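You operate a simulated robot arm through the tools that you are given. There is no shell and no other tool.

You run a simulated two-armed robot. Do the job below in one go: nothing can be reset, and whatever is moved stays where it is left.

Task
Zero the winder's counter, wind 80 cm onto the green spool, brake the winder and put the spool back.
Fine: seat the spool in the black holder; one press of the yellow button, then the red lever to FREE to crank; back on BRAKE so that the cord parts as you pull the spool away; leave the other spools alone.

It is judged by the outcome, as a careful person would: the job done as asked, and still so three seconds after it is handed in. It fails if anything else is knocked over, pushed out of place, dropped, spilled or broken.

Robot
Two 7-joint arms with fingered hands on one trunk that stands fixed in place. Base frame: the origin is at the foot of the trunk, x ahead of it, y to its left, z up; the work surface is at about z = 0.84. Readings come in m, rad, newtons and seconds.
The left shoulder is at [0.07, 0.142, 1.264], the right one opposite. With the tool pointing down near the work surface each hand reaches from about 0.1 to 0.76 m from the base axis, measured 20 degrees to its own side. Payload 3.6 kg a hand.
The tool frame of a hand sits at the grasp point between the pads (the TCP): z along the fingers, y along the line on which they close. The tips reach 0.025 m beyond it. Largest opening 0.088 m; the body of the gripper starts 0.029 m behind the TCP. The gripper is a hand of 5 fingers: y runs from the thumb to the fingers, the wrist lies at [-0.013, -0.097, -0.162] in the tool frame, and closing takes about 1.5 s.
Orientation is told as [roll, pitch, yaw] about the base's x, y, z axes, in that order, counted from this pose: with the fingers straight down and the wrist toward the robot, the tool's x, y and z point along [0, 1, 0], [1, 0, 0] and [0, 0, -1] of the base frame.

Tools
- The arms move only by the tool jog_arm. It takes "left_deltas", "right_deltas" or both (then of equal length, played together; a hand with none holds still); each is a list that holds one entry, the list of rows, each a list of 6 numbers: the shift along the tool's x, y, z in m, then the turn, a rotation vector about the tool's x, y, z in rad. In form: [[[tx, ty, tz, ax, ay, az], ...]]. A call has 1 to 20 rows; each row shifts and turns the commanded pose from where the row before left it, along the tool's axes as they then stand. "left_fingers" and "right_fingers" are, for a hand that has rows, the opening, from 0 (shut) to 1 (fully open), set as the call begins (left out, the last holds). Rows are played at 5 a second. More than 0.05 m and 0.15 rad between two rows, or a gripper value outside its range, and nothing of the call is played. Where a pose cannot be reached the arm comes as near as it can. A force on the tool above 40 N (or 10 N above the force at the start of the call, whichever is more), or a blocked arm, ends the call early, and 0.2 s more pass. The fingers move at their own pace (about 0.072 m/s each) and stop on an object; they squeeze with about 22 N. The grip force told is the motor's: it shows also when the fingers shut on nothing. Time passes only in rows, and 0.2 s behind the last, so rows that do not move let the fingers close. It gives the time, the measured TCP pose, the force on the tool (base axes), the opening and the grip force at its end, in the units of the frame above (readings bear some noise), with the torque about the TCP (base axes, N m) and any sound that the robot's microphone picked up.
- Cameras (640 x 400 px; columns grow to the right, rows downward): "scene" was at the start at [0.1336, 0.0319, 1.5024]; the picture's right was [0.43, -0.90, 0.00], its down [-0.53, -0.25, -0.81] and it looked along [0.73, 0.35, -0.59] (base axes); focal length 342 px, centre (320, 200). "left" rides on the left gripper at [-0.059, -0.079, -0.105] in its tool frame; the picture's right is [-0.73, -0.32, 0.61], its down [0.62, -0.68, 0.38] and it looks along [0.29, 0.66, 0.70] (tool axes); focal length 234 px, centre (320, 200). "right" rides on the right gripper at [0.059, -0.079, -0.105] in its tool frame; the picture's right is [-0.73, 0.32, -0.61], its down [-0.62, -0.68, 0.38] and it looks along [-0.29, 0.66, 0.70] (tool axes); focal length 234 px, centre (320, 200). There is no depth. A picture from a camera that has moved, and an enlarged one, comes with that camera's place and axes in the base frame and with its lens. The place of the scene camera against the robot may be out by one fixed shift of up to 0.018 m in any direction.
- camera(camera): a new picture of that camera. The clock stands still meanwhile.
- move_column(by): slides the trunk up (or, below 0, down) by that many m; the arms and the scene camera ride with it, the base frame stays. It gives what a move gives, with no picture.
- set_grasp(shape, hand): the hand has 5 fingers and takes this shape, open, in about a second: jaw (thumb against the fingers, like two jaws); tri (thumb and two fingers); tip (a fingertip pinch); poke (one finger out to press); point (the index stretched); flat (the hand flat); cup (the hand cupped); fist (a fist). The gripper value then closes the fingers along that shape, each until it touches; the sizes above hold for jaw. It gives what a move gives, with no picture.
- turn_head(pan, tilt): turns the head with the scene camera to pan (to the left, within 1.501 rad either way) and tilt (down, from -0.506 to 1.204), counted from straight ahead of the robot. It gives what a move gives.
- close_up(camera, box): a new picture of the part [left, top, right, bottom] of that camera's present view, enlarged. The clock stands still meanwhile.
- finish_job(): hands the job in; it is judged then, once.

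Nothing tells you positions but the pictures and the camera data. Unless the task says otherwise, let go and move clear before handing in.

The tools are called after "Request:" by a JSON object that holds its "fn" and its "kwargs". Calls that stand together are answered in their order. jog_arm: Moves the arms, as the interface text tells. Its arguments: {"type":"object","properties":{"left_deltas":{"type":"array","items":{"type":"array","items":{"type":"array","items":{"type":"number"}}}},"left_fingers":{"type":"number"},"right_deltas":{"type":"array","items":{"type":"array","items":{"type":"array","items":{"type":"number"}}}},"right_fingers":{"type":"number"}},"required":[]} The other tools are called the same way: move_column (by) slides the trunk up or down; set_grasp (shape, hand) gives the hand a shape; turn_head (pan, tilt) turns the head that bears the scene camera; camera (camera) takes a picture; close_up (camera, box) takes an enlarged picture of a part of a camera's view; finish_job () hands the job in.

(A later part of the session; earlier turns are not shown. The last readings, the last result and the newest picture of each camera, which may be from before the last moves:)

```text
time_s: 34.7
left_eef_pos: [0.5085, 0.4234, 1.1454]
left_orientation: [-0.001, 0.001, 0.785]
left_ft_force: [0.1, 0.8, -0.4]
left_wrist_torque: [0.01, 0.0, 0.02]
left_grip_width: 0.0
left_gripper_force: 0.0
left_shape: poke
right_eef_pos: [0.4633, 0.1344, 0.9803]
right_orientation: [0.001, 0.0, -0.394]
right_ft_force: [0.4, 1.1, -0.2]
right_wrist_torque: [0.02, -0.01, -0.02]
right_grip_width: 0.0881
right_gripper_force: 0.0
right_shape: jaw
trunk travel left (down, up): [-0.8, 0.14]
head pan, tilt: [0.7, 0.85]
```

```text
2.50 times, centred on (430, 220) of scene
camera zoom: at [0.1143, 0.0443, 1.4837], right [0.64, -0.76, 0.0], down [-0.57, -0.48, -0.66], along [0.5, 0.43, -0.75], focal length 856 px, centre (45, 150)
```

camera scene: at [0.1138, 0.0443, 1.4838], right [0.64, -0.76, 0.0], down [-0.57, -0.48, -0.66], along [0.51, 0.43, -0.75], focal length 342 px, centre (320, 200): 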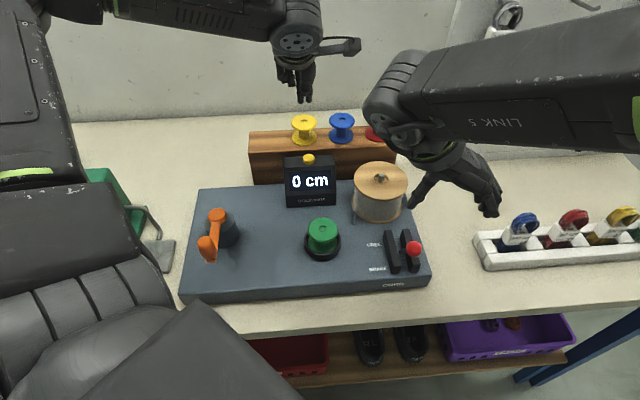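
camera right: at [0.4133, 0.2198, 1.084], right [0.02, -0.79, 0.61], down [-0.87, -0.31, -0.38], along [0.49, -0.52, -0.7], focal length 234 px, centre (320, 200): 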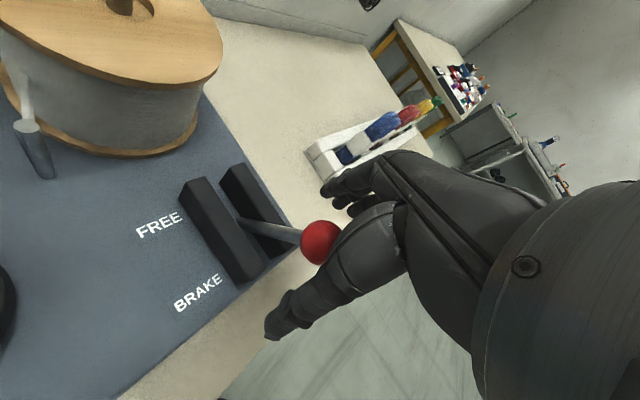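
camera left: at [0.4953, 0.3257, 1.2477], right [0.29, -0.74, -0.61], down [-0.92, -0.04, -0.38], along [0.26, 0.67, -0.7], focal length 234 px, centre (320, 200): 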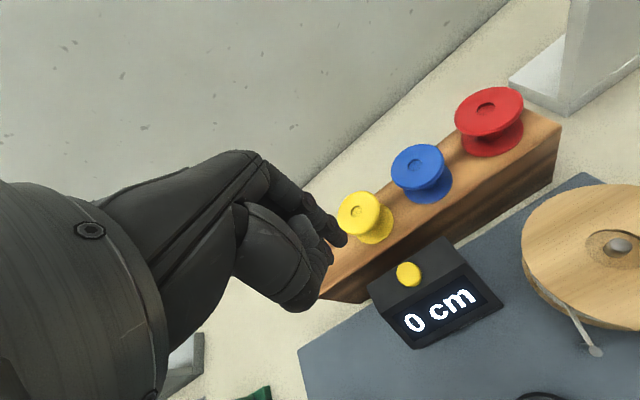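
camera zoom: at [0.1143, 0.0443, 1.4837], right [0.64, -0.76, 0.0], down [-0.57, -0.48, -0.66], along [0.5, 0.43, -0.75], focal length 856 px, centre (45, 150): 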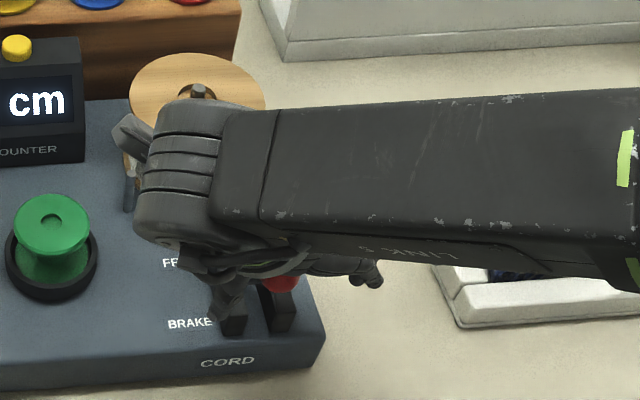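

The knob lies right at the grasp point. I close on it.

Request:
{"fn": "jog_arm", "kwargs": {"right_deltas": [[[0, 0, 0, 0, 0, 0], [0, 0, 0, 0, 0, 0], [0, 0, 0, 0, 0, 0], [0, 0, 0, 0, 0, 0], [0, 0, 0, 0, 0, 0], [0, 0, 0, 0, 0, 0], [0, 0, 0, 0, 0, 0], [0, 0, 0, 0, 0, 0]]], "right_fingers": 0}}

Request:
{"fn": "camera", "kwargs": {"camera": "right"}}

```text
time_s: 36.5
left_eef_pos: [0.5098, 0.4226, 1.144]
left_orientation: [-0.002, 0.0, 0.785]
left_ft_force: [-0.6, 0.7, 0.8]
left_wrist_torque: [0.0, 0.01, 0.0]
left_grip_width: 0.0002
left_gripper_force: 0.0
left_shape: poke
right_eef_pos: [0.4635, 0.1364, 0.9796]
right_orientation: [-0.001, -0.001, -0.395]
right_ft_force: [-2.5, 5.6, -3.6]
right_wrist_torque: [-0.01, 0.01, -0.04]
right_grip_width: 0.01
right_gripper_force: 22.5
right_shape: jaw
trunk travel left (down, up): [-0.8, 0.14]
head pan, tilt: [0.7, 0.85]
```

```text
taken
camera right: at [0.413, 0.2212, 1.084], right [0.02, -0.79, 0.61], down [-0.87, -0.31, -0.38], along [0.49, -0.52, -0.7], focal length 234 px, centre (320, 200)
```

right: 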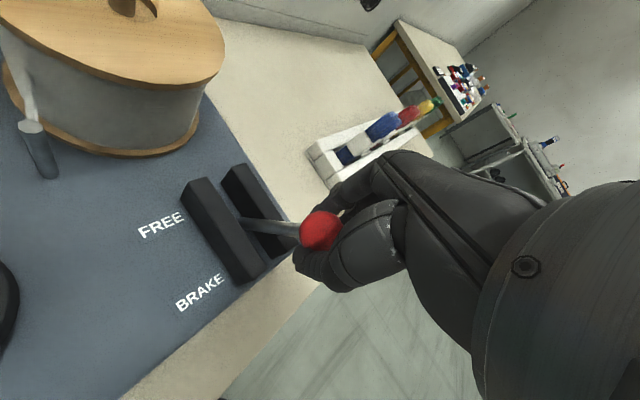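

Request:
{"fn": "close_up", "kwargs": {"camera": "right", "box": [220, 160, 420, 310]}}

Request:
{"fn": "close_up", "kwargs": {"camera": "scene", "box": [370, 200, 470, 280]}}

```text
2.67 times, centred on (320, 235) of right
camera zoom: at [0.413, 0.2212, 1.084], right [0.02, -0.79, 0.61], down [-0.87, -0.31, -0.38], along [0.49, -0.52, -0.7], focal length 624 px, centre (320, 107)
```

zoom: 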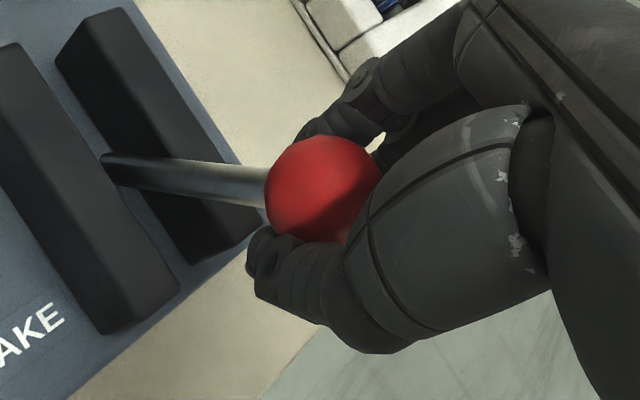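

```text
5.00 times, centred on (420, 240) of scene
camera zoom: at [0.1141, 0.046, 1.4837], right [0.64, -0.76, 0.0], down [-0.57, -0.48, -0.66], along [0.5, 0.42, -0.75], focal length 1712 px, centre (-180, 0)
```

zoom: 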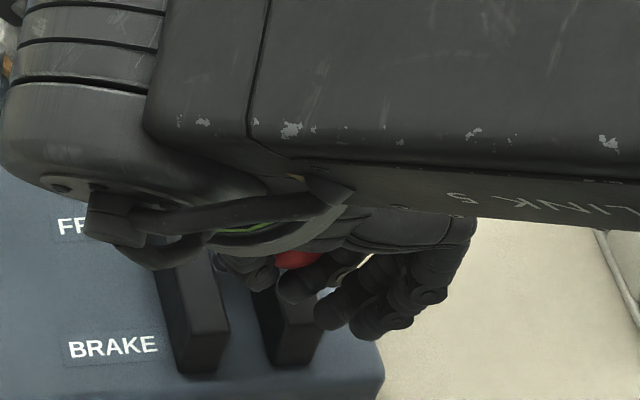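

The thumb and finger hold the knob around its lower half. I push toward FREE along a shallow arc in small steps.

Request:
{"fn": "jog_arm", "kwargs": {"right_deltas": [[[0.0074, 0.0031, -0.005, 0, 0, 0], [0.0074, 0.0031, -0.005, 0, 0, 0], [0, 0, 0, 0, 0, 0]]]}}

Request:
{"fn": "close_up", "kwargs": {"camera": "right", "box": [160, 120, 420, 310]}}

```text
time_s: 37.3
left_eef_pos: [0.5111, 0.4242, 1.1435]
left_orientation: [0.0, 0.001, 0.786]
left_ft_force: [0.0, -0.3, 0.9]
left_wrist_torque: [-0.01, 0.0, -0.04]
left_grip_width: 0.0004
left_gripper_force: 0.2
left_shape: poke
right_eef_pos: [0.4758, 0.1498, 0.9882]
right_orientation: [-0.005, 0.002, -0.393]
right_ft_force: [-3.3, 6.7, -20.2]
right_wrist_torque: [-0.06, 0.3, 0.06]
right_grip_width: 0.0097
right_gripper_force: 22.1
right_shape: jaw
trunk travel left (down, up): [-0.8, 0.14]
head pan, tilt: [0.7, 0.85]
```

```text
2.11 times, centred on (290, 215) of right
camera zoom: at [0.4259, 0.2335, 1.0926], right [0.02, -0.79, 0.61], down [-0.87, -0.32, -0.38], along [0.49, -0.52, -0.7], focal length 493 px, centre (383, 168)
```

zoom: 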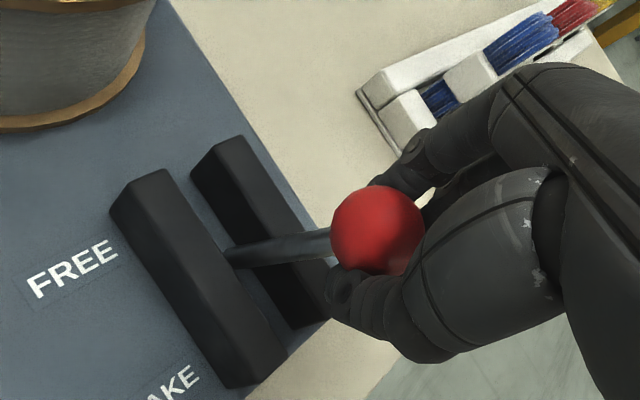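

The lever follows, but I'm pulling upward too much. I continue nearly flat.

Request:
{"fn": "jog_arm", "kwargs": {"right_deltas": [[[0.0092, 0.0038, 0.001, 0, 0, 0], [0.0092, 0.0038, 0, 0, 0, 0], [0, 0, 0, 0, 0, 0]]]}}

Request:
{"fn": "close_up", "kwargs": {"camera": "right", "box": [160, 120, 420, 310]}}

```text
time_s: 38.1
left_eef_pos: [0.5093, 0.4252, 1.1441]
left_orientation: [0.0, 0.002, 0.784]
left_ft_force: [-0.2, -0.4, -0.7]
left_wrist_torque: [0.01, 0.01, -0.03]
left_grip_width: 0.0
left_gripper_force: 0.1
left_shape: poke
right_eef_pos: [0.4899, 0.1615, 0.9887]
right_orientation: [-0.001, 0.0, -0.397]
right_ft_force: [-3.6, 3.0, -8.3]
right_wrist_torque: [0.0, 0.08, -0.04]
right_grip_width: 0.0101
right_gripper_force: 22.1
right_shape: jaw
trunk travel left (down, up): [-0.8, 0.14]
head pan, tilt: [0.7, 0.85]
```

```text
2.11 times, centred on (290, 215) of right
camera zoom: at [0.4394, 0.2463, 1.0935], right [0.02, -0.79, 0.61], down [-0.87, -0.31, -0.38], along [0.49, -0.52, -0.7], focal length 493 px, centre (383, 168)
```

zoom: 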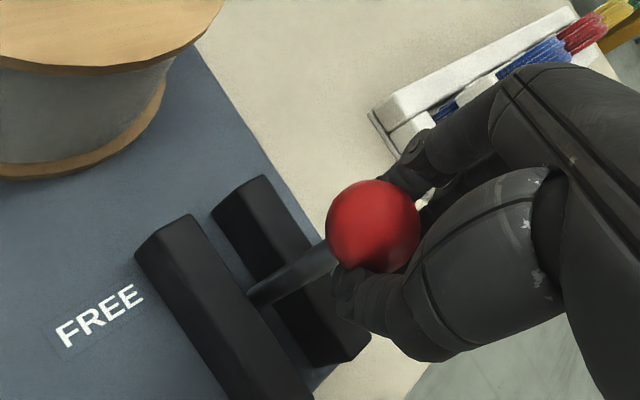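

Request:
{"fn": "jog_arm", "kwargs": {"right_deltas": [[[0.0092, 0.0038, 0.001, 0, 0, 0], [0.0092, 0.0038, 0.001, 0, 0, 0], [0, 0, 0, 0, 0, 0]]]}}

Request:
{"fn": "close_up", "kwargs": {"camera": "right", "box": [160, 120, 420, 310]}}

```text
time_s: 38.9
left_eef_pos: [0.5112, 0.4219, 1.1447]
left_orientation: [0.001, 0.0, 0.785]
left_ft_force: [-0.3, -0.1, 0.2]
left_wrist_torque: [0.03, 0.0, -0.01]
left_grip_width: 0.0
left_gripper_force: 0.1
left_shape: poke
right_eef_pos: [0.5055, 0.1751, 0.9865]
right_orientation: [-0.003, 0.002, -0.395]
right_ft_force: [-3.2, -4.3, -12.0]
right_wrist_torque: [-0.09, 0.24, 0.01]
right_grip_width: 0.0082
right_gripper_force: 22.3
right_shape: jaw
trunk travel left (down, up): [-0.8, 0.14]
head pan, tilt: [0.7, 0.85]
```

```text
2.11 times, centred on (290, 215) of right
camera zoom: at [0.4546, 0.2588, 1.0909], right [0.02, -0.79, 0.61], down [-0.87, -0.31, -0.38], along [0.49, -0.52, -0.7], focal length 493 px, centre (383, 168)
```

zoom: 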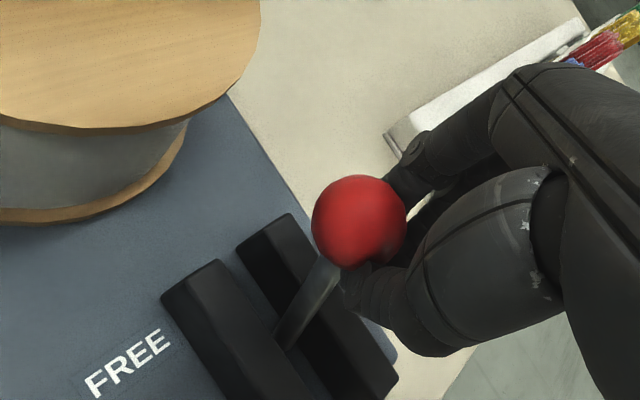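

Request:
{"fn": "jog_arm", "kwargs": {"right_deltas": [[[0.0092, 0.0038, 0.003, 0, 0, 0], [0.0092, 0.0038, 0.003, 0, 0, 0], [0, 0, 0, 0, 0, 0]]]}}

Request:
{"fn": "close_up", "kwargs": {"camera": "right", "box": [160, 120, 420, 310]}}

Request:
{"fn": "camera", "kwargs": {"camera": "scene"}}

```text
time_s: 39.7
left_eef_pos: [0.5101, 0.4237, 1.1443]
left_orientation: [0.0, -0.001, 0.785]
left_ft_force: [-0.4, 0.2, 0.0]
left_wrist_torque: [-0.01, 0.01, 0.03]
left_grip_width: 0.0
left_gripper_force: 0.0
left_shape: poke
right_eef_pos: [0.5166, 0.1766, 0.9827]
right_orientation: [0.004, -0.001, -0.394]
right_ft_force: [-1.5, -0.8, 0.0]
right_wrist_torque: [-0.02, 0.01, 0.05]
right_grip_width: 0.0063
right_gripper_force: 22.0
right_shape: jaw
right hand out of reach, approached as far as the arm can: row 1, 2
trunk travel left (down, up): [-0.8, 0.14]
head pan, tilt: [0.7, 0.85]
```

```text
2.11 times, centred on (290, 215) of right
camera zoom: at [0.4664, 0.2609, 1.087], right [0.02, -0.8, 0.6], down [-0.87, -0.31, -0.39], along [0.5, -0.52, -0.7], focal length 493 px, centre (383, 168)
```

zoom: 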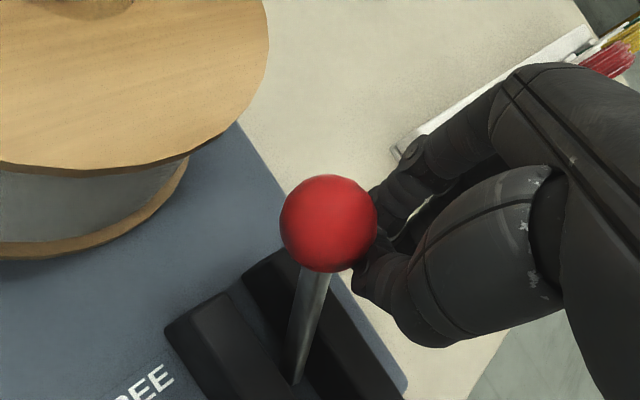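

```text
taken
camera scene: at [0.1144, 0.0442, 1.4838], right [0.64, -0.76, 0.0], down [-0.57, -0.48, -0.66], along [0.5, 0.43, -0.75], focal length 342 px, centre (320, 200)
```

scene: 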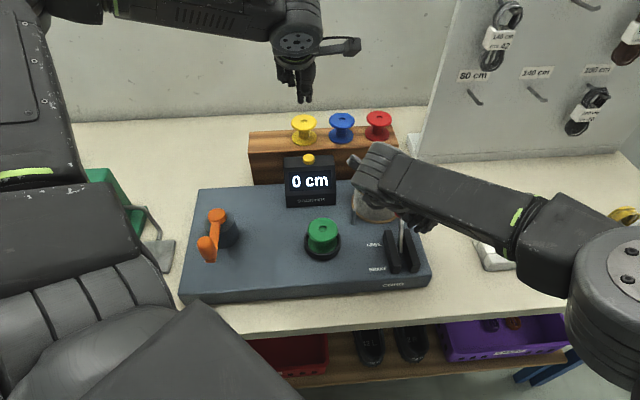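

The right arm hit its reach limit at this yaw and the knob has slipped free, with the lever now about upright. I rise, turn the right hand to yaw +45°, and will push the knob the rest of the way with closed fingers from the front.

Request:
{"fn": "jog_arm", "kwargs": {"right_deltas": [[[-0.004, 0, -0.02, 0, 0, 0], [-0.01, 0, -0.04, 0, 0, 0], [-0.02, 0, -0.04, 0, 0, 0], [-0.03, 0, -0.03, 0, 0, -0.14], [-0.02, 0, 0, 0, 0, -0.15], [0, 0, 0, 0, 0, -0.15], [0, 0, 0, 0, 0, -0.15], [0, 0, 0, 0, 0, -0.15], [0, 0, 0, 0, 0, -0.15], [0, 0, 0, 0, 0, -0.15], [0, 0, 0, 0, 0, -0.14], [0, 0, 0, 0, 0, 0]]]}}

Request:
{"fn": "camera", "kwargs": {"camera": "right"}}

Request:
{"fn": "close_up", "kwargs": {"camera": "scene", "box": [340, 140, 520, 300]}}

```text
time_s: 42.3
left_eef_pos: [0.5084, 0.423, 1.1454]
left_orientation: [0.001, 0.001, 0.785]
left_ft_force: [-0.1, 0.0, 0.0]
left_wrist_torque: [-0.02, 0.03, 0.0]
left_grip_width: 0.0
left_gripper_force: 0.1
left_shape: poke
right_eef_pos: [0.4864, 0.099, 1.1121]
right_orientation: [0.001, 0.0, 0.786]
right_ft_force: [0.1, 0.0, 0.4]
right_wrist_torque: [0.01, 0.0, 0.01]
right_grip_width: 0.0067
right_gripper_force: 22.2
right_shape: jaw
trunk travel left (down, up): [-0.8, 0.14]
head pan, tilt: [0.7, 0.85]
```

```text
taken
camera right: at [0.3896, 0.0843, 1.2161], right [0.74, -0.28, 0.61], down [-0.04, -0.92, -0.38], along [0.67, 0.26, -0.7], focal length 234 px, centre (320, 200)
```

right: 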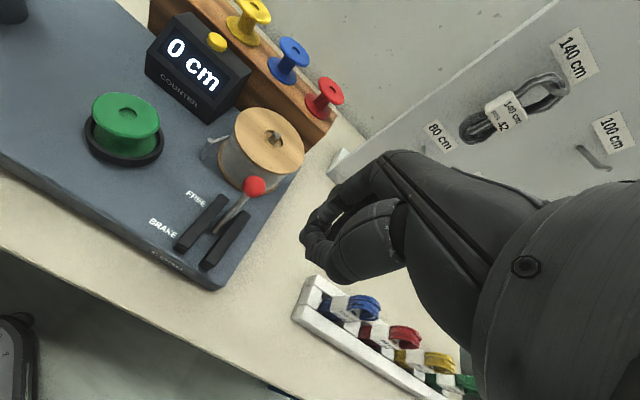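

```text
2.50 times, centred on (430, 220) of scene
camera zoom: at [0.1143, 0.0448, 1.4837], right [0.64, -0.76, 0.0], down [-0.57, -0.48, -0.66], along [0.5, 0.42, -0.75], focal length 856 px, centre (45, 150)
```

zoom: 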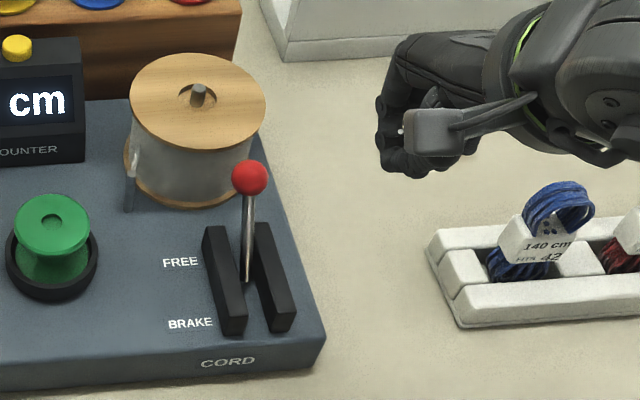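

The lever now leans back toward FREE, likely at or near its end. I check with close views before giving it a gentle confirming push.

Request:
{"fn": "close_up", "kwargs": {"camera": "right", "box": [140, 150, 300, 300]}}

Request:
{"fn": "jog_arm", "kwargs": {"right_deltas": [[[0.02, 0.015, 0.02, 0, 0, 0], [0.02, 0.015, 0.03, 0, 0, 0], [0.004, 0.012, 0.03, 0, 0, 0], [0, 0, 0.03, 0, 0, 0], [0, 0, 0, 0, 0, 0]]]}}

Request:
{"fn": "camera", "kwargs": {"camera": "right"}}

Request:
{"fn": "close_up", "kwargs": {"camera": "scene", "box": [340, 140, 520, 300]}}

```text
2.67 times, centred on (220, 225) of right
camera zoom: at [0.3896, 0.0843, 1.2161], right [0.74, -0.28, 0.61], down [-0.04, -0.92, -0.38], along [0.67, 0.26, -0.7], focal length 624 px, centre (587, 133)
```

zoom: 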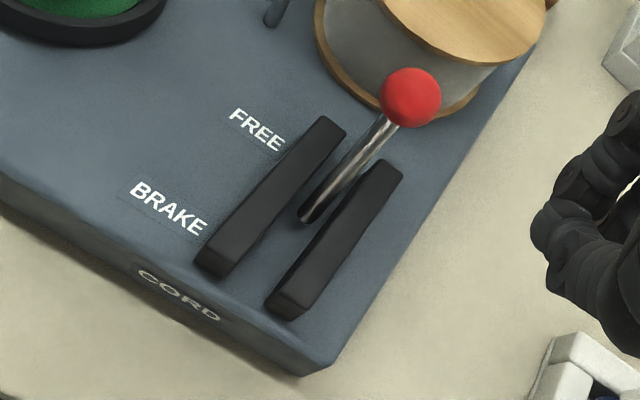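

```text
time_s: 43.5
left_eef_pos: [0.5093, 0.4232, 1.1444]
left_orientation: [-0.001, 0.001, 0.783]
left_ft_force: [-0.1, -0.2, -0.1]
left_wrist_torque: [0.0, -0.02, 0.0]
left_grip_width: 0.0
left_gripper_force: 0.0
left_shape: poke
right_eef_pos: [0.4864, 0.1586, 1.0005]
right_orientation: [0.001, 0.0, 0.786]
right_ft_force: [-0.4, -0.1, 0.9]
right_wrist_torque: [-0.01, 0.01, -0.01]
right_grip_width: 0.0065
right_gripper_force: 21.8
right_shape: jaw
trunk travel left (down, up): [-0.8, 0.14]
head pan, tilt: [0.7, 0.85]
```

```text
taken
camera right: at [0.3889, 0.1447, 1.1054], right [0.74, -0.29, 0.61], down [-0.04, -0.92, -0.38], along [0.67, 0.26, -0.7], focal length 234 px, centre (320, 200)
```

right: 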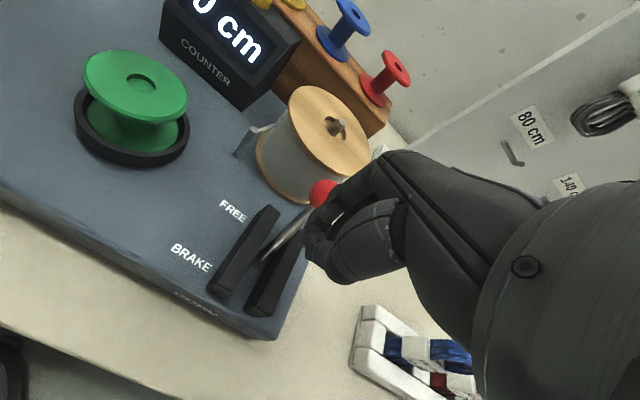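

```text
2.50 times, centred on (430, 220) of scene
camera zoom: at [0.1142, 0.0446, 1.4837], right [0.64, -0.76, 0.0], down [-0.57, -0.48, -0.66], along [0.5, 0.42, -0.75], focal length 856 px, centre (45, 150)
```

zoom: 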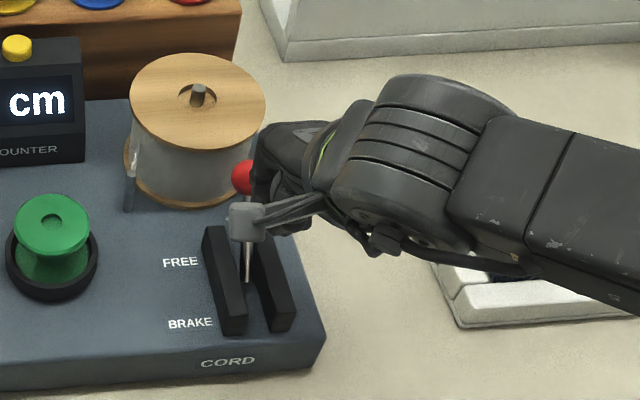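

Request:
{"fn": "jog_arm", "kwargs": {"right_deltas": [[[0.007, 0, 0.01, 0, 0, 0], [0, 0.01, 0, 0, 0, 0], [0, 0.004, 0, 0, 0, 0], [0, 0, 0, 0, 0, 0]]]}}

Request:
{"fn": "jog_arm", "kwargs": {"right_deltas": [[[0, 0.004, 0, 0, 0, 0], [0, 0.004, 0, 0, 0, 0], [0, 0, 0, 0, 0, 0]]]}}

Request:
{"fn": "close_up", "kwargs": {"camera": "right", "box": [220, 120, 420, 300]}}

```text
time_s: 44.5
left_eef_pos: [0.5086, 0.4227, 1.1448]
left_orientation: [0.001, 0.001, 0.784]
left_ft_force: [0.4, -0.2, 0.8]
left_wrist_torque: [-0.04, 0.03, -0.02]
left_grip_width: 0.0
left_gripper_force: 0.2
left_shape: poke
right_eef_pos: [0.4913, 0.1745, 0.9901]
right_orientation: [-0.001, -0.002, 0.786]
right_ft_force: [0.0, -0.2, -0.8]
right_wrist_torque: [0.03, 0.0, 0.01]
right_grip_width: 0.0066
right_gripper_force: 21.8
right_shape: jaw
trunk travel left (down, up): [-0.8, 0.14]
head pan, tilt: [0.7, 0.85]
```

```text
time_s: 45.3
left_eef_pos: [0.5099, 0.4228, 1.1453]
left_orientation: [0.0, 0.0, 0.788]
left_ft_force: [-0.5, -0.9, 0.4]
left_wrist_torque: [0.0, 0.03, 0.0]
left_grip_width: 0.0
left_gripper_force: 0.3
left_shape: poke
right_eef_pos: [0.4958, 0.1787, 0.991]
right_orientation: [0.0, 0.0, 0.785]
right_ft_force: [-0.3, -0.3, -0.3]
right_wrist_torque: [0.02, -0.02, -0.02]
right_grip_width: 0.0067
right_gripper_force: 22.1
right_shape: jaw
trunk travel left (down, up): [-0.8, 0.14]
head pan, tilt: [0.7, 0.85]
```

```text
2.22 times, centred on (320, 210) of right
camera zoom: at [0.3991, 0.165, 1.0961], right [0.74, -0.29, 0.61], down [-0.04, -0.92, -0.38], along [0.67, 0.26, -0.7], focal length 520 px, centre (320, 178)
```

zoom: 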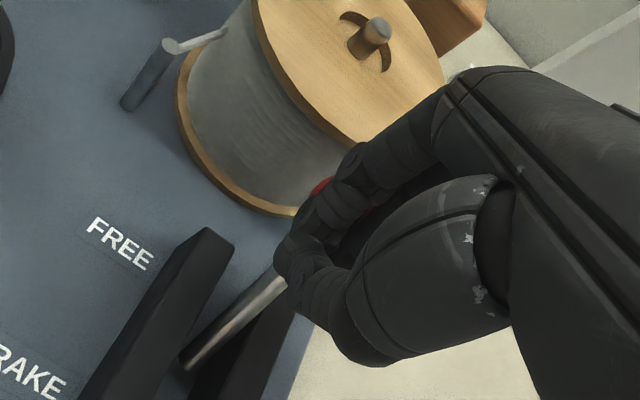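

Request:
{"fn": "jog_arm", "kwargs": {"right_deltas": [[[0, 0.003, 0, 0, 0, 0], [0, 0.003, 0, 0, 0, 0], [0, 0, 0, 0, 0, 0]]]}}

Request:
{"fn": "jog_arm", "kwargs": {"right_deltas": [[[0, 0.003, 0, 0, 0, 0], [0, 0.002, 0, 0, 0, 0], [0, 0, 0, 0, 0, 0]]]}}

Request:
{"fn": "close_up", "kwargs": {"camera": "right", "box": [220, 120, 420, 300]}}

```text
time_s: 46.1
left_eef_pos: [0.5077, 0.4214, 1.1458]
left_orientation: [0.0, -0.002, 0.787]
left_ft_force: [0.2, -0.5, 0.7]
left_wrist_torque: [-0.04, -0.03, -0.02]
left_grip_width: 0.0
left_gripper_force: 0.0
left_shape: poke
right_eef_pos: [0.5009, 0.1825, 0.9924]
right_orientation: [0.001, -0.001, 0.783]
right_ft_force: [-2.7, -3.9, 1.9]
right_wrist_torque: [0.0, -0.01, -0.02]
right_grip_width: 0.0058
right_gripper_force: 21.3
right_shape: jaw
trunk travel left (down, up): [-0.8, 0.14]
head pan, tilt: [0.7, 0.85]
```

```text
time_s: 46.9
left_eef_pos: [0.5063, 0.4224, 1.1465]
left_orientation: [0.0, -0.004, 0.787]
left_ft_force: [-0.1, -0.5, -0.1]
left_wrist_torque: [0.04, -0.01, 0.0]
left_grip_width: 0.0
left_gripper_force: 0.1
left_shape: poke
right_eef_pos: [0.5018, 0.1854, 0.9929]
right_orientation: [0.0, -0.006, 0.785]
right_ft_force: [-9.4, -8.2, 4.6]
right_wrist_torque: [-0.03, -0.02, -0.08]
right_grip_width: 0.0057
right_gripper_force: 22.6
right_shape: jaw
trunk travel left (down, up): [-0.8, 0.14]
head pan, tilt: [0.7, 0.85]
```

```text
2.22 times, centred on (320, 210) of right
camera zoom: at [0.4046, 0.1712, 1.0977], right [0.74, -0.29, 0.61], down [-0.04, -0.92, -0.39], along [0.67, 0.26, -0.69], focal length 520 px, centre (320, 178)
```

zoom: 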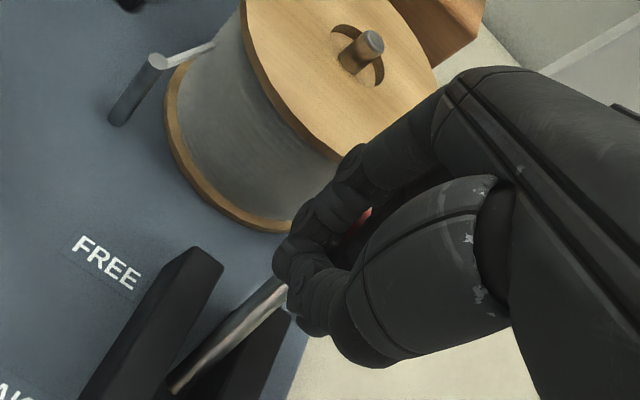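

The lever is against its FREE stop (force rises stiffly with no motion). I back the right hand off and away, and then look at the crank.

Request:
{"fn": "jog_arm", "kwargs": {"right_deltas": [[[0, -0.02, 0, 0, 0, 0], [0, -0.03, -0.01, 0, 0, 0], [-0.02, -0.02, -0.04, 0, 0, 0], [-0.04, 0, -0.03, 0, 0, 0], [-0.04, 0, -0.03, 0, 0, 0], [-0.03, 0, -0.03, 0, 0, 0], [0, 0, 0, 0, 0, 0]]], "right_fingers": 1}}

Request:
{"fn": "camera", "kwargs": {"camera": "scene"}}

Request:
{"fn": "close_up", "kwargs": {"camera": "scene", "box": [170, 180, 270, 300]}}

Request:
{"fn": "camera", "kwargs": {"camera": "right"}}

```text
time_s: 48.5
left_eef_pos: [0.5101, 0.4233, 1.1439]
left_orientation: [-0.001, -0.001, 0.785]
left_ft_force: [1.1, 0.2, 0.1]
left_wrist_torque: [0.0, 0.01, -0.01]
left_grip_width: 0.0
left_gripper_force: 0.0
left_shape: poke
right_eef_pos: [0.5465, 0.0466, 1.1324]
right_orientation: [0.0, 0.0, 0.786]
right_ft_force: [0.0, 0.1, 0.5]
right_wrist_torque: [-0.02, 0.01, -0.02]
right_grip_width: 0.0881
right_gripper_force: 0.1
right_shape: jaw
trunk travel left (down, up): [-0.8, 0.14]
head pan, tilt: [0.7, 0.85]
```

```text
taken
camera scene: at [0.1142, 0.0445, 1.4837], right [0.64, -0.76, 0.0], down [-0.57, -0.48, -0.66], along [0.5, 0.42, -0.75], focal length 342 px, centre (320, 200)
```

scene: 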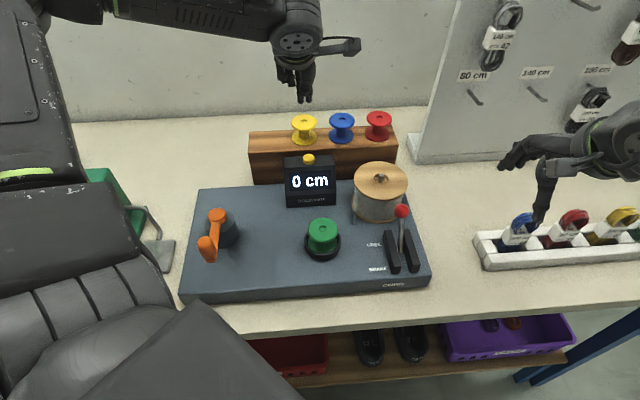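

```text
3.33 times, centred on (220, 240) of scene
camera zoom: at [0.1142, 0.0445, 1.4837], right [0.64, -0.76, 0.0], down [-0.57, -0.48, -0.66], along [0.5, 0.42, -0.75], focal length 1141 px, centre (653, 67)
```

zoom: 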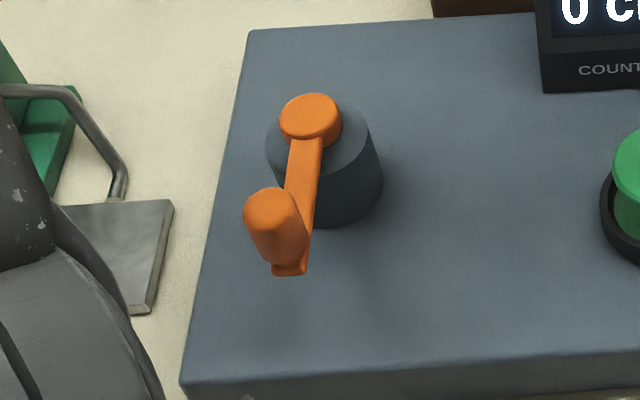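

```text
taken
camera right: at [0.4498, 0.0322, 1.2371], right [0.74, -0.29, 0.61], down [-0.04, -0.92, -0.38], along [0.67, 0.26, -0.7], focal length 234 px, centre (320, 200)
```

right: 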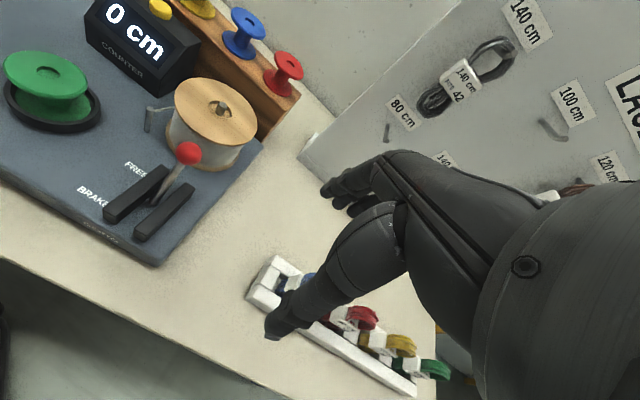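

The lever stands at FREE and the counter is at 0. Now the crank: I put the left hand back in jaw shape, rise, and turn it to yaw about −0.4 so that the arm isn't so folded near the crank.

Request:
{"fn": "set_grasp", "kwargs": {"shape": "jaw", "hand": "left"}}

Request:
{"fn": "jog_arm", "kwargs": {"left_deltas": [[[0, 0, -0.03, 0, 0, 0.148], [0, 0, -0.03, 0, 0, 0.148], [0, 0, 0, 0, 0, 0.148], [0, 0, 0, 0, 0, 0.148], [0, 0, 0, 0, 0, 0.148], [0, 0, 0, 0, 0, 0.148], [0, 0, 0, 0, 0, 0.148], [0, 0, 0, 0, 0, 0.148], [0, 0, 0, 0, 0, 0]]], "left_fingers": 1}}

Request:
{"fn": "camera", "kwargs": {"camera": "left"}}

Request:
{"fn": "camera", "kwargs": {"camera": "scene"}}

```text
time_s: 49.4
left_eef_pos: [0.5101, 0.4232, 1.1432]
left_orientation: [-0.001, -0.001, 0.786]
left_ft_force: [-0.1, -0.5, 0.3]
left_wrist_torque: [-0.01, 0.02, -0.02]
left_grip_width: 0.0878
left_gripper_force: 0.1
left_shape: jaw
right_eef_pos: [0.5477, 0.0463, 1.132]
right_orientation: [0.0, 0.0, 0.786]
right_ft_force: [0.4, 0.5, 0.0]
right_wrist_torque: [0.03, -0.01, 0.0]
right_grip_width: 0.0878
right_gripper_force: 0.0
right_shape: jaw
trunk travel left (down, up): [-0.8, 0.14]
head pan, tilt: [0.7, 0.85]
```

```text
time_s: 51.4
left_eef_pos: [0.51, 0.4236, 1.2058]
left_orientation: [0.0, 0.001, -0.399]
left_ft_force: [-0.2, 0.5, 0.0]
left_wrist_torque: [-0.02, 0.03, -0.02]
left_grip_width: 0.0879
left_gripper_force: 0.0
left_shape: jaw
right_eef_pos: [0.5477, 0.0478, 1.1315]
right_orientation: [0.001, -0.001, 0.785]
right_ft_force: [0.3, 0.6, -0.7]
right_wrist_torque: [-0.02, -0.02, -0.01]
right_grip_width: 0.0879
right_gripper_force: 0.0
right_shape: jaw
trunk travel left (down, up): [-0.8, 0.14]
head pan, tilt: [0.7, 0.85]
```

```text
taken
camera left: at [0.4141, 0.3996, 1.309], right [-0.58, -0.54, -0.61], down [-0.38, 0.84, -0.38], along [0.72, 0.01, -0.7], focal length 234 px, centre (320, 200)
```

left: 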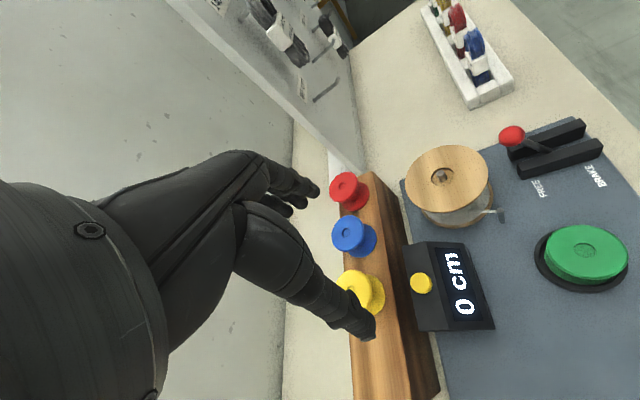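

```text
taken
camera scene: at [0.1144, 0.0443, 1.4837], right [0.64, -0.76, 0.0], down [-0.57, -0.48, -0.66], along [0.5, 0.43, -0.75], focal length 342 px, centre (320, 200)
```

scene: 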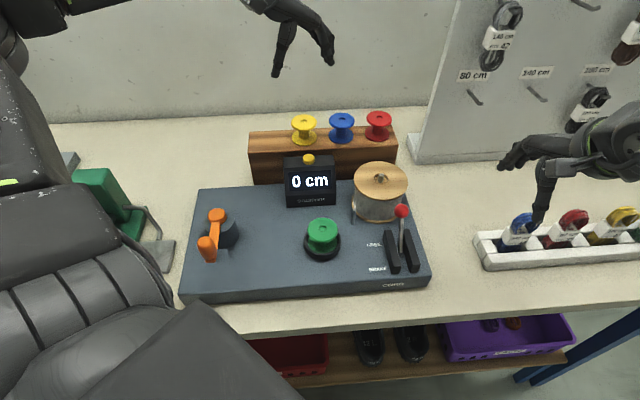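

Request:
{"fn": "jog_arm", "kwargs": {"left_deltas": [[[-0.0184, -0.0349, 0.0, 0, 0, 0], [-0.0184, -0.0349, 0.0, 0, 0, 0], [-0.0184, -0.0349, 0.0, 0, 0, 0], [-0.0184, -0.0349, 0.0, 0, 0, 0], [0, 0, 0, 0, 0, 0]]]}}

Request:
{"fn": "camera", "kwargs": {"camera": "left"}}

Request:
{"fn": "camera", "kwargs": {"camera": "scene"}}

```text
time_s: 52.6
left_eef_pos: [0.3531, 0.4093, 1.2056]
left_orientation: [0.001, 0.001, -0.401]
left_ft_force: [-0.2, 1.1, -0.5]
left_wrist_torque: [-0.05, 0.01, -0.01]
left_grip_width: 0.0877
left_gripper_force: 0.1
left_shape: jaw
right_eef_pos: [0.5478, 0.0475, 1.1302]
right_orientation: [-0.001, 0.002, 0.785]
right_ft_force: [-0.1, -0.3, -0.3]
right_wrist_torque: [-0.02, 0.02, 0.0]
right_grip_width: 0.0876
right_gripper_force: 0.1
right_shape: jaw
trunk travel left (down, up): [-0.8, 0.14]
head pan, tilt: [0.7, 0.85]
```

```text
taken
camera left: at [0.2576, 0.3853, 1.3086], right [-0.58, -0.54, -0.61], down [-0.39, 0.84, -0.38], along [0.72, 0.01, -0.7], focal length 234 px, centre (320, 200)
```

left: 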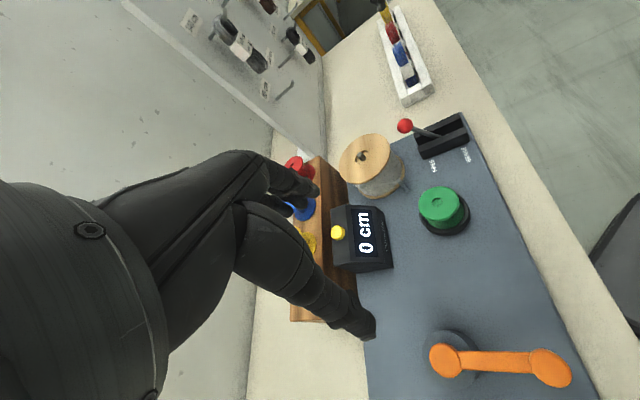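

```text
taken
camera scene: at [0.1159, 0.0448, 1.4836], right [0.64, -0.76, 0.0], down [-0.58, -0.48, -0.66], along [0.5, 0.42, -0.75], focal length 342 px, centre (320, 200)
```

scene: 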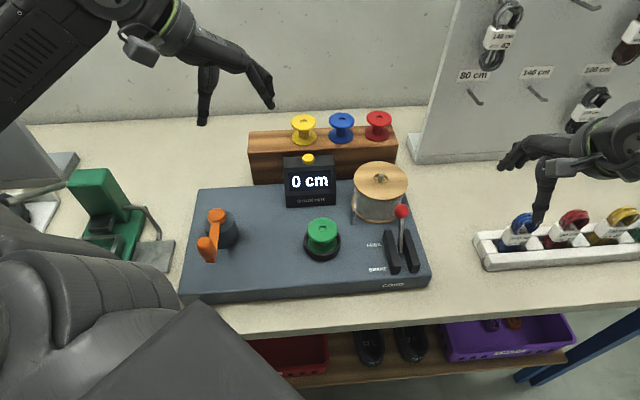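

The left camera now sees the crank well: hub centre about (0.297, 0.464), knob about (0.2335, 0.3997, top 1.011), radius 9 cm. I move above the knob.

Request:
{"fn": "jog_arm", "kwargs": {"left_deltas": [[[-0.0139, -0.0266, 0.025, 0, 0, 0], [-0.0139, -0.0266, 0.025, 0, 0, 0], [-0.0139, -0.0266, 0.025, 0, 0, 0], [-0.0139, -0.0266, 0.025, 0, 0, 0], [0, 0, 0, 0, 0, 0]]]}}

Request:
{"fn": "camera", "kwargs": {"camera": "left"}}

Request:
{"fn": "camera", "kwargs": {"camera": "scene"}}

```text
time_s: 53.8
left_eef_pos: [0.2326, 0.3991, 1.1058]
left_orientation: [0.0, 0.0, -0.399]
left_ft_force: [-0.1, -0.1, -0.1]
left_wrist_torque: [0.04, -0.03, 0.0]
left_grip_width: 0.088
left_gripper_force: 0.2
left_shape: jaw
right_eef_pos: [0.5473, 0.047, 1.1316]
right_orientation: [0.001, -0.002, 0.786]
right_ft_force: [0.5, -0.7, -0.1]
right_wrist_torque: [-0.03, 0.02, 0.02]
right_grip_width: 0.0877
right_gripper_force: 0.1
right_shape: jaw
trunk travel left (down, up): [-0.8, 0.14]
head pan, tilt: [0.7, 0.85]
```

```text
taken
camera left: at [0.1375, 0.376, 1.2081], right [-0.58, -0.54, -0.61], down [-0.39, 0.84, -0.38], along [0.72, 0.01, -0.7], focal length 234 px, centre (320, 200)
```

left: 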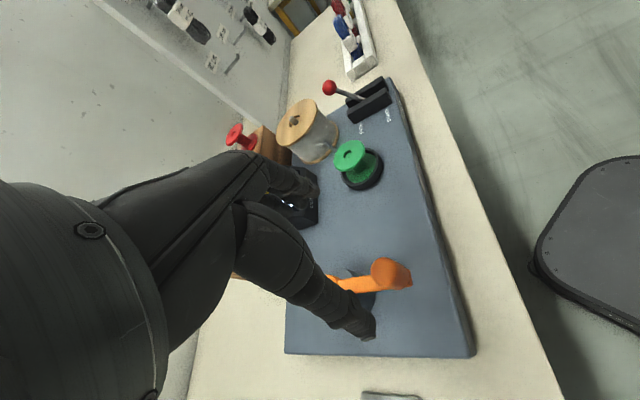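

```text
taken
camera scene: at [0.1154, 0.0447, 1.4836], right [0.64, -0.77, 0.0], down [-0.58, -0.48, -0.66], along [0.5, 0.42, -0.75], focal length 342 px, centre (320, 200)
```

scene: 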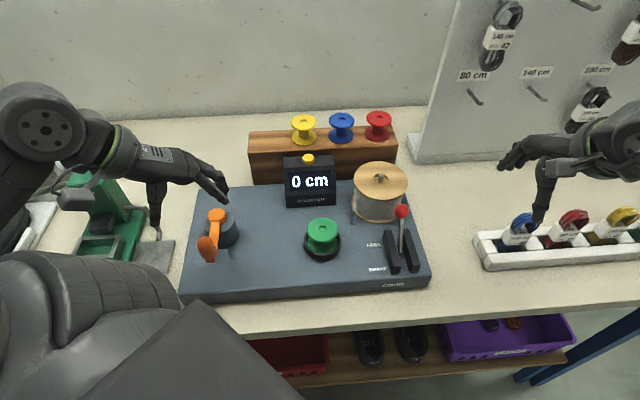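

Request:
{"fn": "close_up", "kwargs": {"camera": "left", "box": [300, 220, 460, 360]}}

Request:
{"fn": "close_up", "kwargs": {"camera": "scene", "box": [130, 160, 270, 300]}}

```text
2.86 times, centred on (380, 290) of left
camera zoom: at [0.1375, 0.376, 1.2081], right [-0.58, -0.54, -0.61], down [-0.39, 0.84, -0.38], along [0.72, 0.01, -0.7], focal length 669 px, centre (149, -57)
```

zoom: 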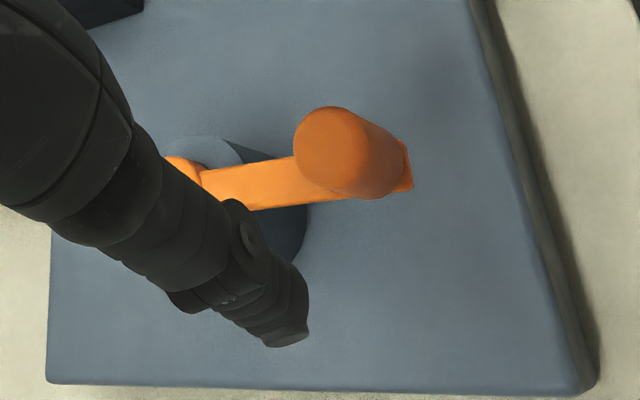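

```text
2.86 times, centred on (200, 230) of scene
camera zoom: at [0.1154, 0.0447, 1.4836], right [0.64, -0.77, 0.0], down [-0.58, -0.48, -0.66], along [0.5, 0.42, -0.75], focal length 978 px, centre (663, 114)
```

zoom: 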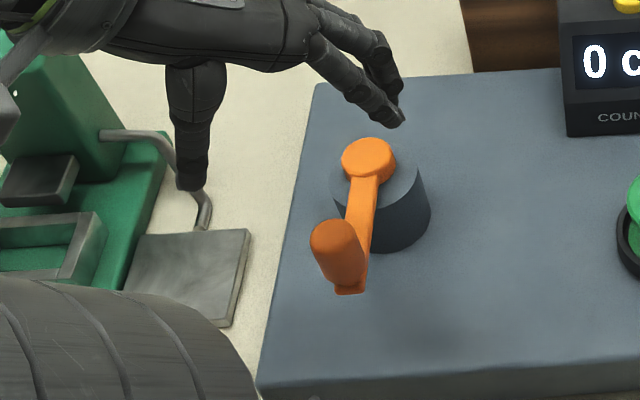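

The knob top is at z ≈ 1.00, centred at about (0.2327, 0.400), right under the grasp point. I lower around it.

Request:
{"fn": "jog_arm", "kwargs": {"left_deltas": [[[0.001, 0, 0.04, 0, 0, 0], [0, 0, 0.04, 0, 0, 0], [0, 0, 0.02, 0, 0, 0], [0, 0, 0.011, 0, 0, 0], [0, 0, 0, 0, 0, 0]]]}}

Request:
{"fn": "camera", "kwargs": {"camera": "left"}}

Request:
{"fn": "close_up", "kwargs": {"camera": "scene", "box": [130, 160, 270, 300]}}

```text
time_s: 55.0
left_eef_pos: [0.2335, 0.4008, 0.9935]
left_orientation: [-0.001, -0.001, -0.399]
left_ft_force: [0.2, -0.2, -0.4]
left_wrist_torque: [0.0, 0.03, -0.02]
left_grip_width: 0.0879
left_gripper_force: 0.0
left_shape: jaw
right_eef_pos: [0.5481, 0.0463, 1.1321]
right_orientation: [0.001, -0.001, 0.786]
right_ft_force: [-0.9, -1.5, 0.2]
right_wrist_torque: [0.02, -0.03, -0.03]
right_grip_width: 0.0878
right_gripper_force: 0.0
right_shape: jaw
trunk travel left (down, up): [-0.8, 0.14]
head pan, tilt: [0.7, 0.85]
```

```text
taken
camera left: at [0.1375, 0.3771, 1.0973], right [-0.58, -0.54, -0.61], down [-0.39, 0.84, -0.38], along [0.72, 0.01, -0.7], focal length 234 px, centre (320, 200)
```

left: 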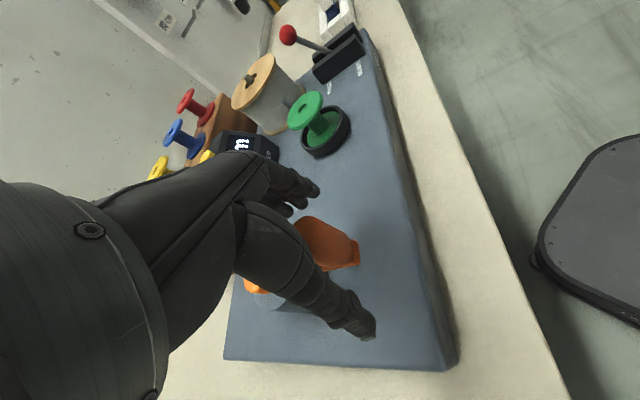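

```text
2.86 times, centred on (200, 230) of scene
camera zoom: at [0.1145, 0.0443, 1.4837], right [0.64, -0.76, 0.0], down [-0.57, -0.48, -0.66], along [0.5, 0.43, -0.75], focal length 978 px, centre (663, 114)
```

zoom: 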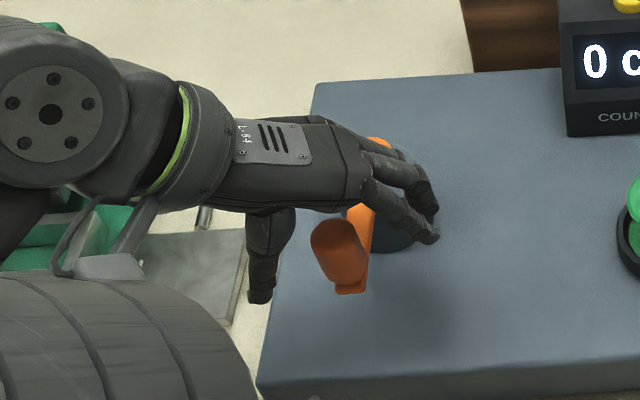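

The knob is between thumb and fingers. I close on it.

Request:
{"fn": "jog_arm", "kwargs": {"left_deltas": [[[0, 0, 0, 0, 0, 0], [0, 0, 0, 0, 0, 0], [0, 0, 0, 0, 0, 0], [0, 0, 0, 0, 0, 0], [0, 0, 0, 0, 0, 0], [0, 0, 0, 0, 0, 0], [0, 0, 0, 0, 0, 0], [0, 0, 0, 0, 0, 0]]], "left_fingers": 0}}

Request:
{"fn": "camera", "kwargs": {"camera": "left"}}

Request:
{"fn": "close_up", "kwargs": {"camera": "scene", "box": [130, 160, 270, 300]}}

```text
time_s: 56.8
left_eef_pos: [0.2333, 0.4011, 0.9944]
left_orientation: [0.002, 0.001, -0.397]
left_ft_force: [-1.1, -1.5, -1.8]
left_wrist_torque: [-0.04, 0.01, 0.04]
left_grip_width: 0.0193
left_gripper_force: 21.7
left_shape: jaw
right_eef_pos: [0.5475, 0.0471, 1.1317]
right_orientation: [0.001, 0.0, 0.787]
right_ft_force: [-0.4, 0.5, 0.0]
right_wrist_torque: [0.0, -0.01, -0.01]
right_grip_width: 0.0877
right_gripper_force: 0.0
right_shape: jaw
trunk travel left (down, up): [-0.8, 0.14]
head pan, tilt: [0.7, 0.85]
```

```text
taken
camera left: at [0.1372, 0.3772, 1.0975], right [-0.58, -0.54, -0.61], down [-0.39, 0.84, -0.38], along [0.72, 0.01, -0.7], focal length 234 px, centre (320, 200)
```

left: 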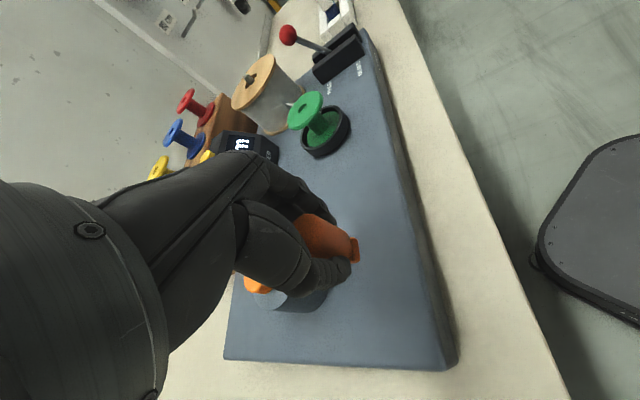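

```text
2.86 times, centred on (200, 230) of scene
camera zoom: at [0.1141, 0.0444, 1.4837], right [0.64, -0.76, 0.0], down [-0.57, -0.48, -0.66], along [0.5, 0.42, -0.75], focal length 978 px, centre (663, 114)
```

zoom: 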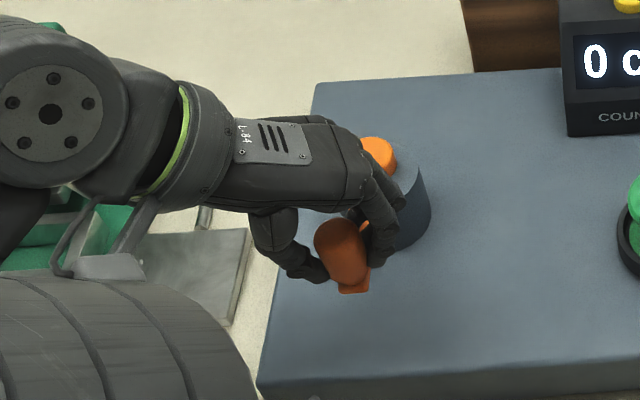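

Gripped on the crank knob. I turn it 20° clockwise first to see which way the counter runs and how much it counts.

Request:
{"fn": "jog_arm", "kwargs": {"left_deltas": [[[0.0074, -0.0138, 0, 0, 0, 0], [0.0094, -0.0126, 0, 0, 0, 0], [0, 0, 0, 0, 0, 0]]]}}

Request:
{"fn": "camera", "kwargs": {"camera": "scene"}}

Request:
{"fn": "close_up", "kwargs": {"camera": "scene", "box": [130, 150, 350, 300]}}

```text
time_s: 57.6
left_eef_pos: [0.2137, 0.4264, 0.9942]
left_orientation: [0.002, 0.0, -0.397]
left_ft_force: [-6.9, -5.4, -3.3]
left_wrist_torque: [-0.17, 0.09, -0.18]
left_grip_width: 0.0182
left_gripper_force: 22.2
left_shape: jaw
right_eef_pos: [0.5463, 0.0455, 1.1317]
right_orientation: [0.002, 0.0, 0.785]
right_ft_force: [-0.4, -0.7, 1.0]
right_wrist_torque: [-0.01, -0.01, -0.02]
right_grip_width: 0.0878
right_gripper_force: 0.2
right_shape: jaw
trunk travel left (down, up): [-0.8, 0.14]
head pan, tilt: [0.7, 0.85]
```

```text
taken
camera scene: at [0.1125, 0.0429, 1.4839], right [0.64, -0.76, 0.0], down [-0.57, -0.48, -0.66], along [0.51, 0.43, -0.75], focal length 342 px, centre (320, 200)
```

scene: 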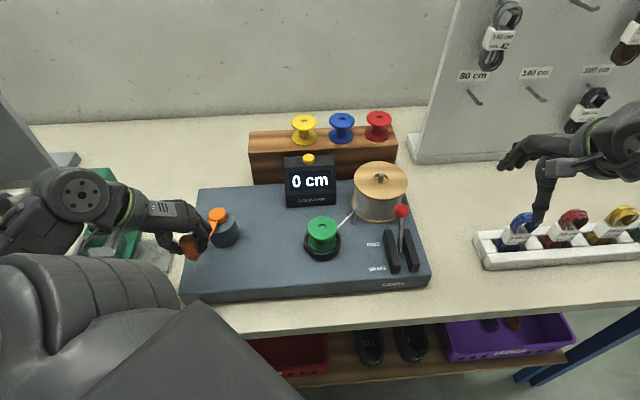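

```text
2.67 times, centred on (240, 225) of scene
camera zoom: at [0.1125, 0.0429, 1.4839], right [0.64, -0.76, 0.0], down [-0.57, -0.48, -0.66], along [0.51, 0.43, -0.75], focal length 913 px, centre (533, 133)
```

zoom: 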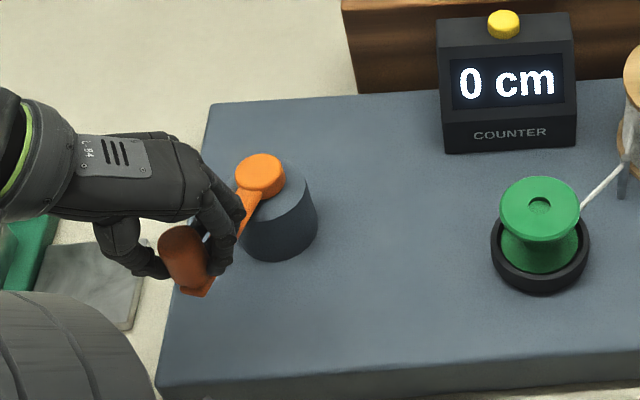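

A cord has run from the reel to the spool, so it's linked; the counter still shows 0. I continue clockwise 40° more.

Request:
{"fn": "jog_arm", "kwargs": {"left_deltas": [[[0.0248, -0.019, 0, 0, 0, 0], [0.0298, -0.0094, 0, 0, 0, 0], [0, 0, 0, 0, 0, 0]]]}}

Request:
{"fn": "close_up", "kwargs": {"camera": "scene", "box": [130, 150, 350, 300]}}

```text
time_s: 58.4
left_eef_pos: [0.2095, 0.4889, 0.9932]
left_orientation: [0.002, 0.0, -0.397]
left_ft_force: [-2.5, -1.0, -13.6]
left_wrist_torque: [-0.29, -0.03, -0.2]
left_grip_width: 0.0152
left_gripper_force: 22.4
left_shape: jaw
right_eef_pos: [0.5457, 0.0461, 1.1326]
right_orientation: [0.0, -0.001, 0.786]
right_ft_force: [-0.3, -0.7, 0.6]
right_wrist_torque: [0.0, 0.0, 0.04]
right_grip_width: 0.0881
right_gripper_force: 0.2
right_shape: jaw
trunk travel left (down, up): [-0.8, 0.14]
head pan, tilt: [0.7, 0.85]
```

```text
2.67 times, centred on (240, 225) of scene
camera zoom: at [0.1135, 0.0452, 1.4836], right [0.64, -0.77, 0.0], down [-0.57, -0.48, -0.66], along [0.51, 0.42, -0.75], focal length 913 px, centre (533, 133)
```

zoom: 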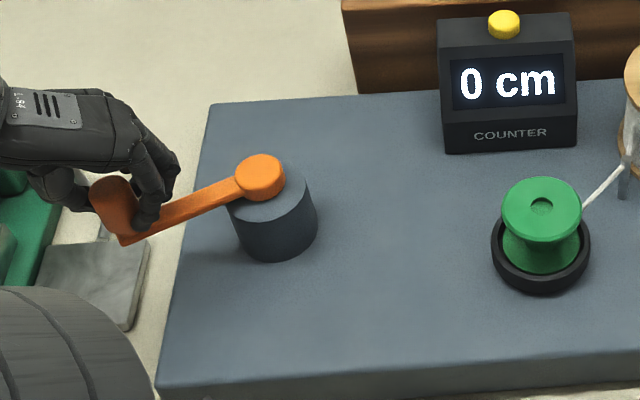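

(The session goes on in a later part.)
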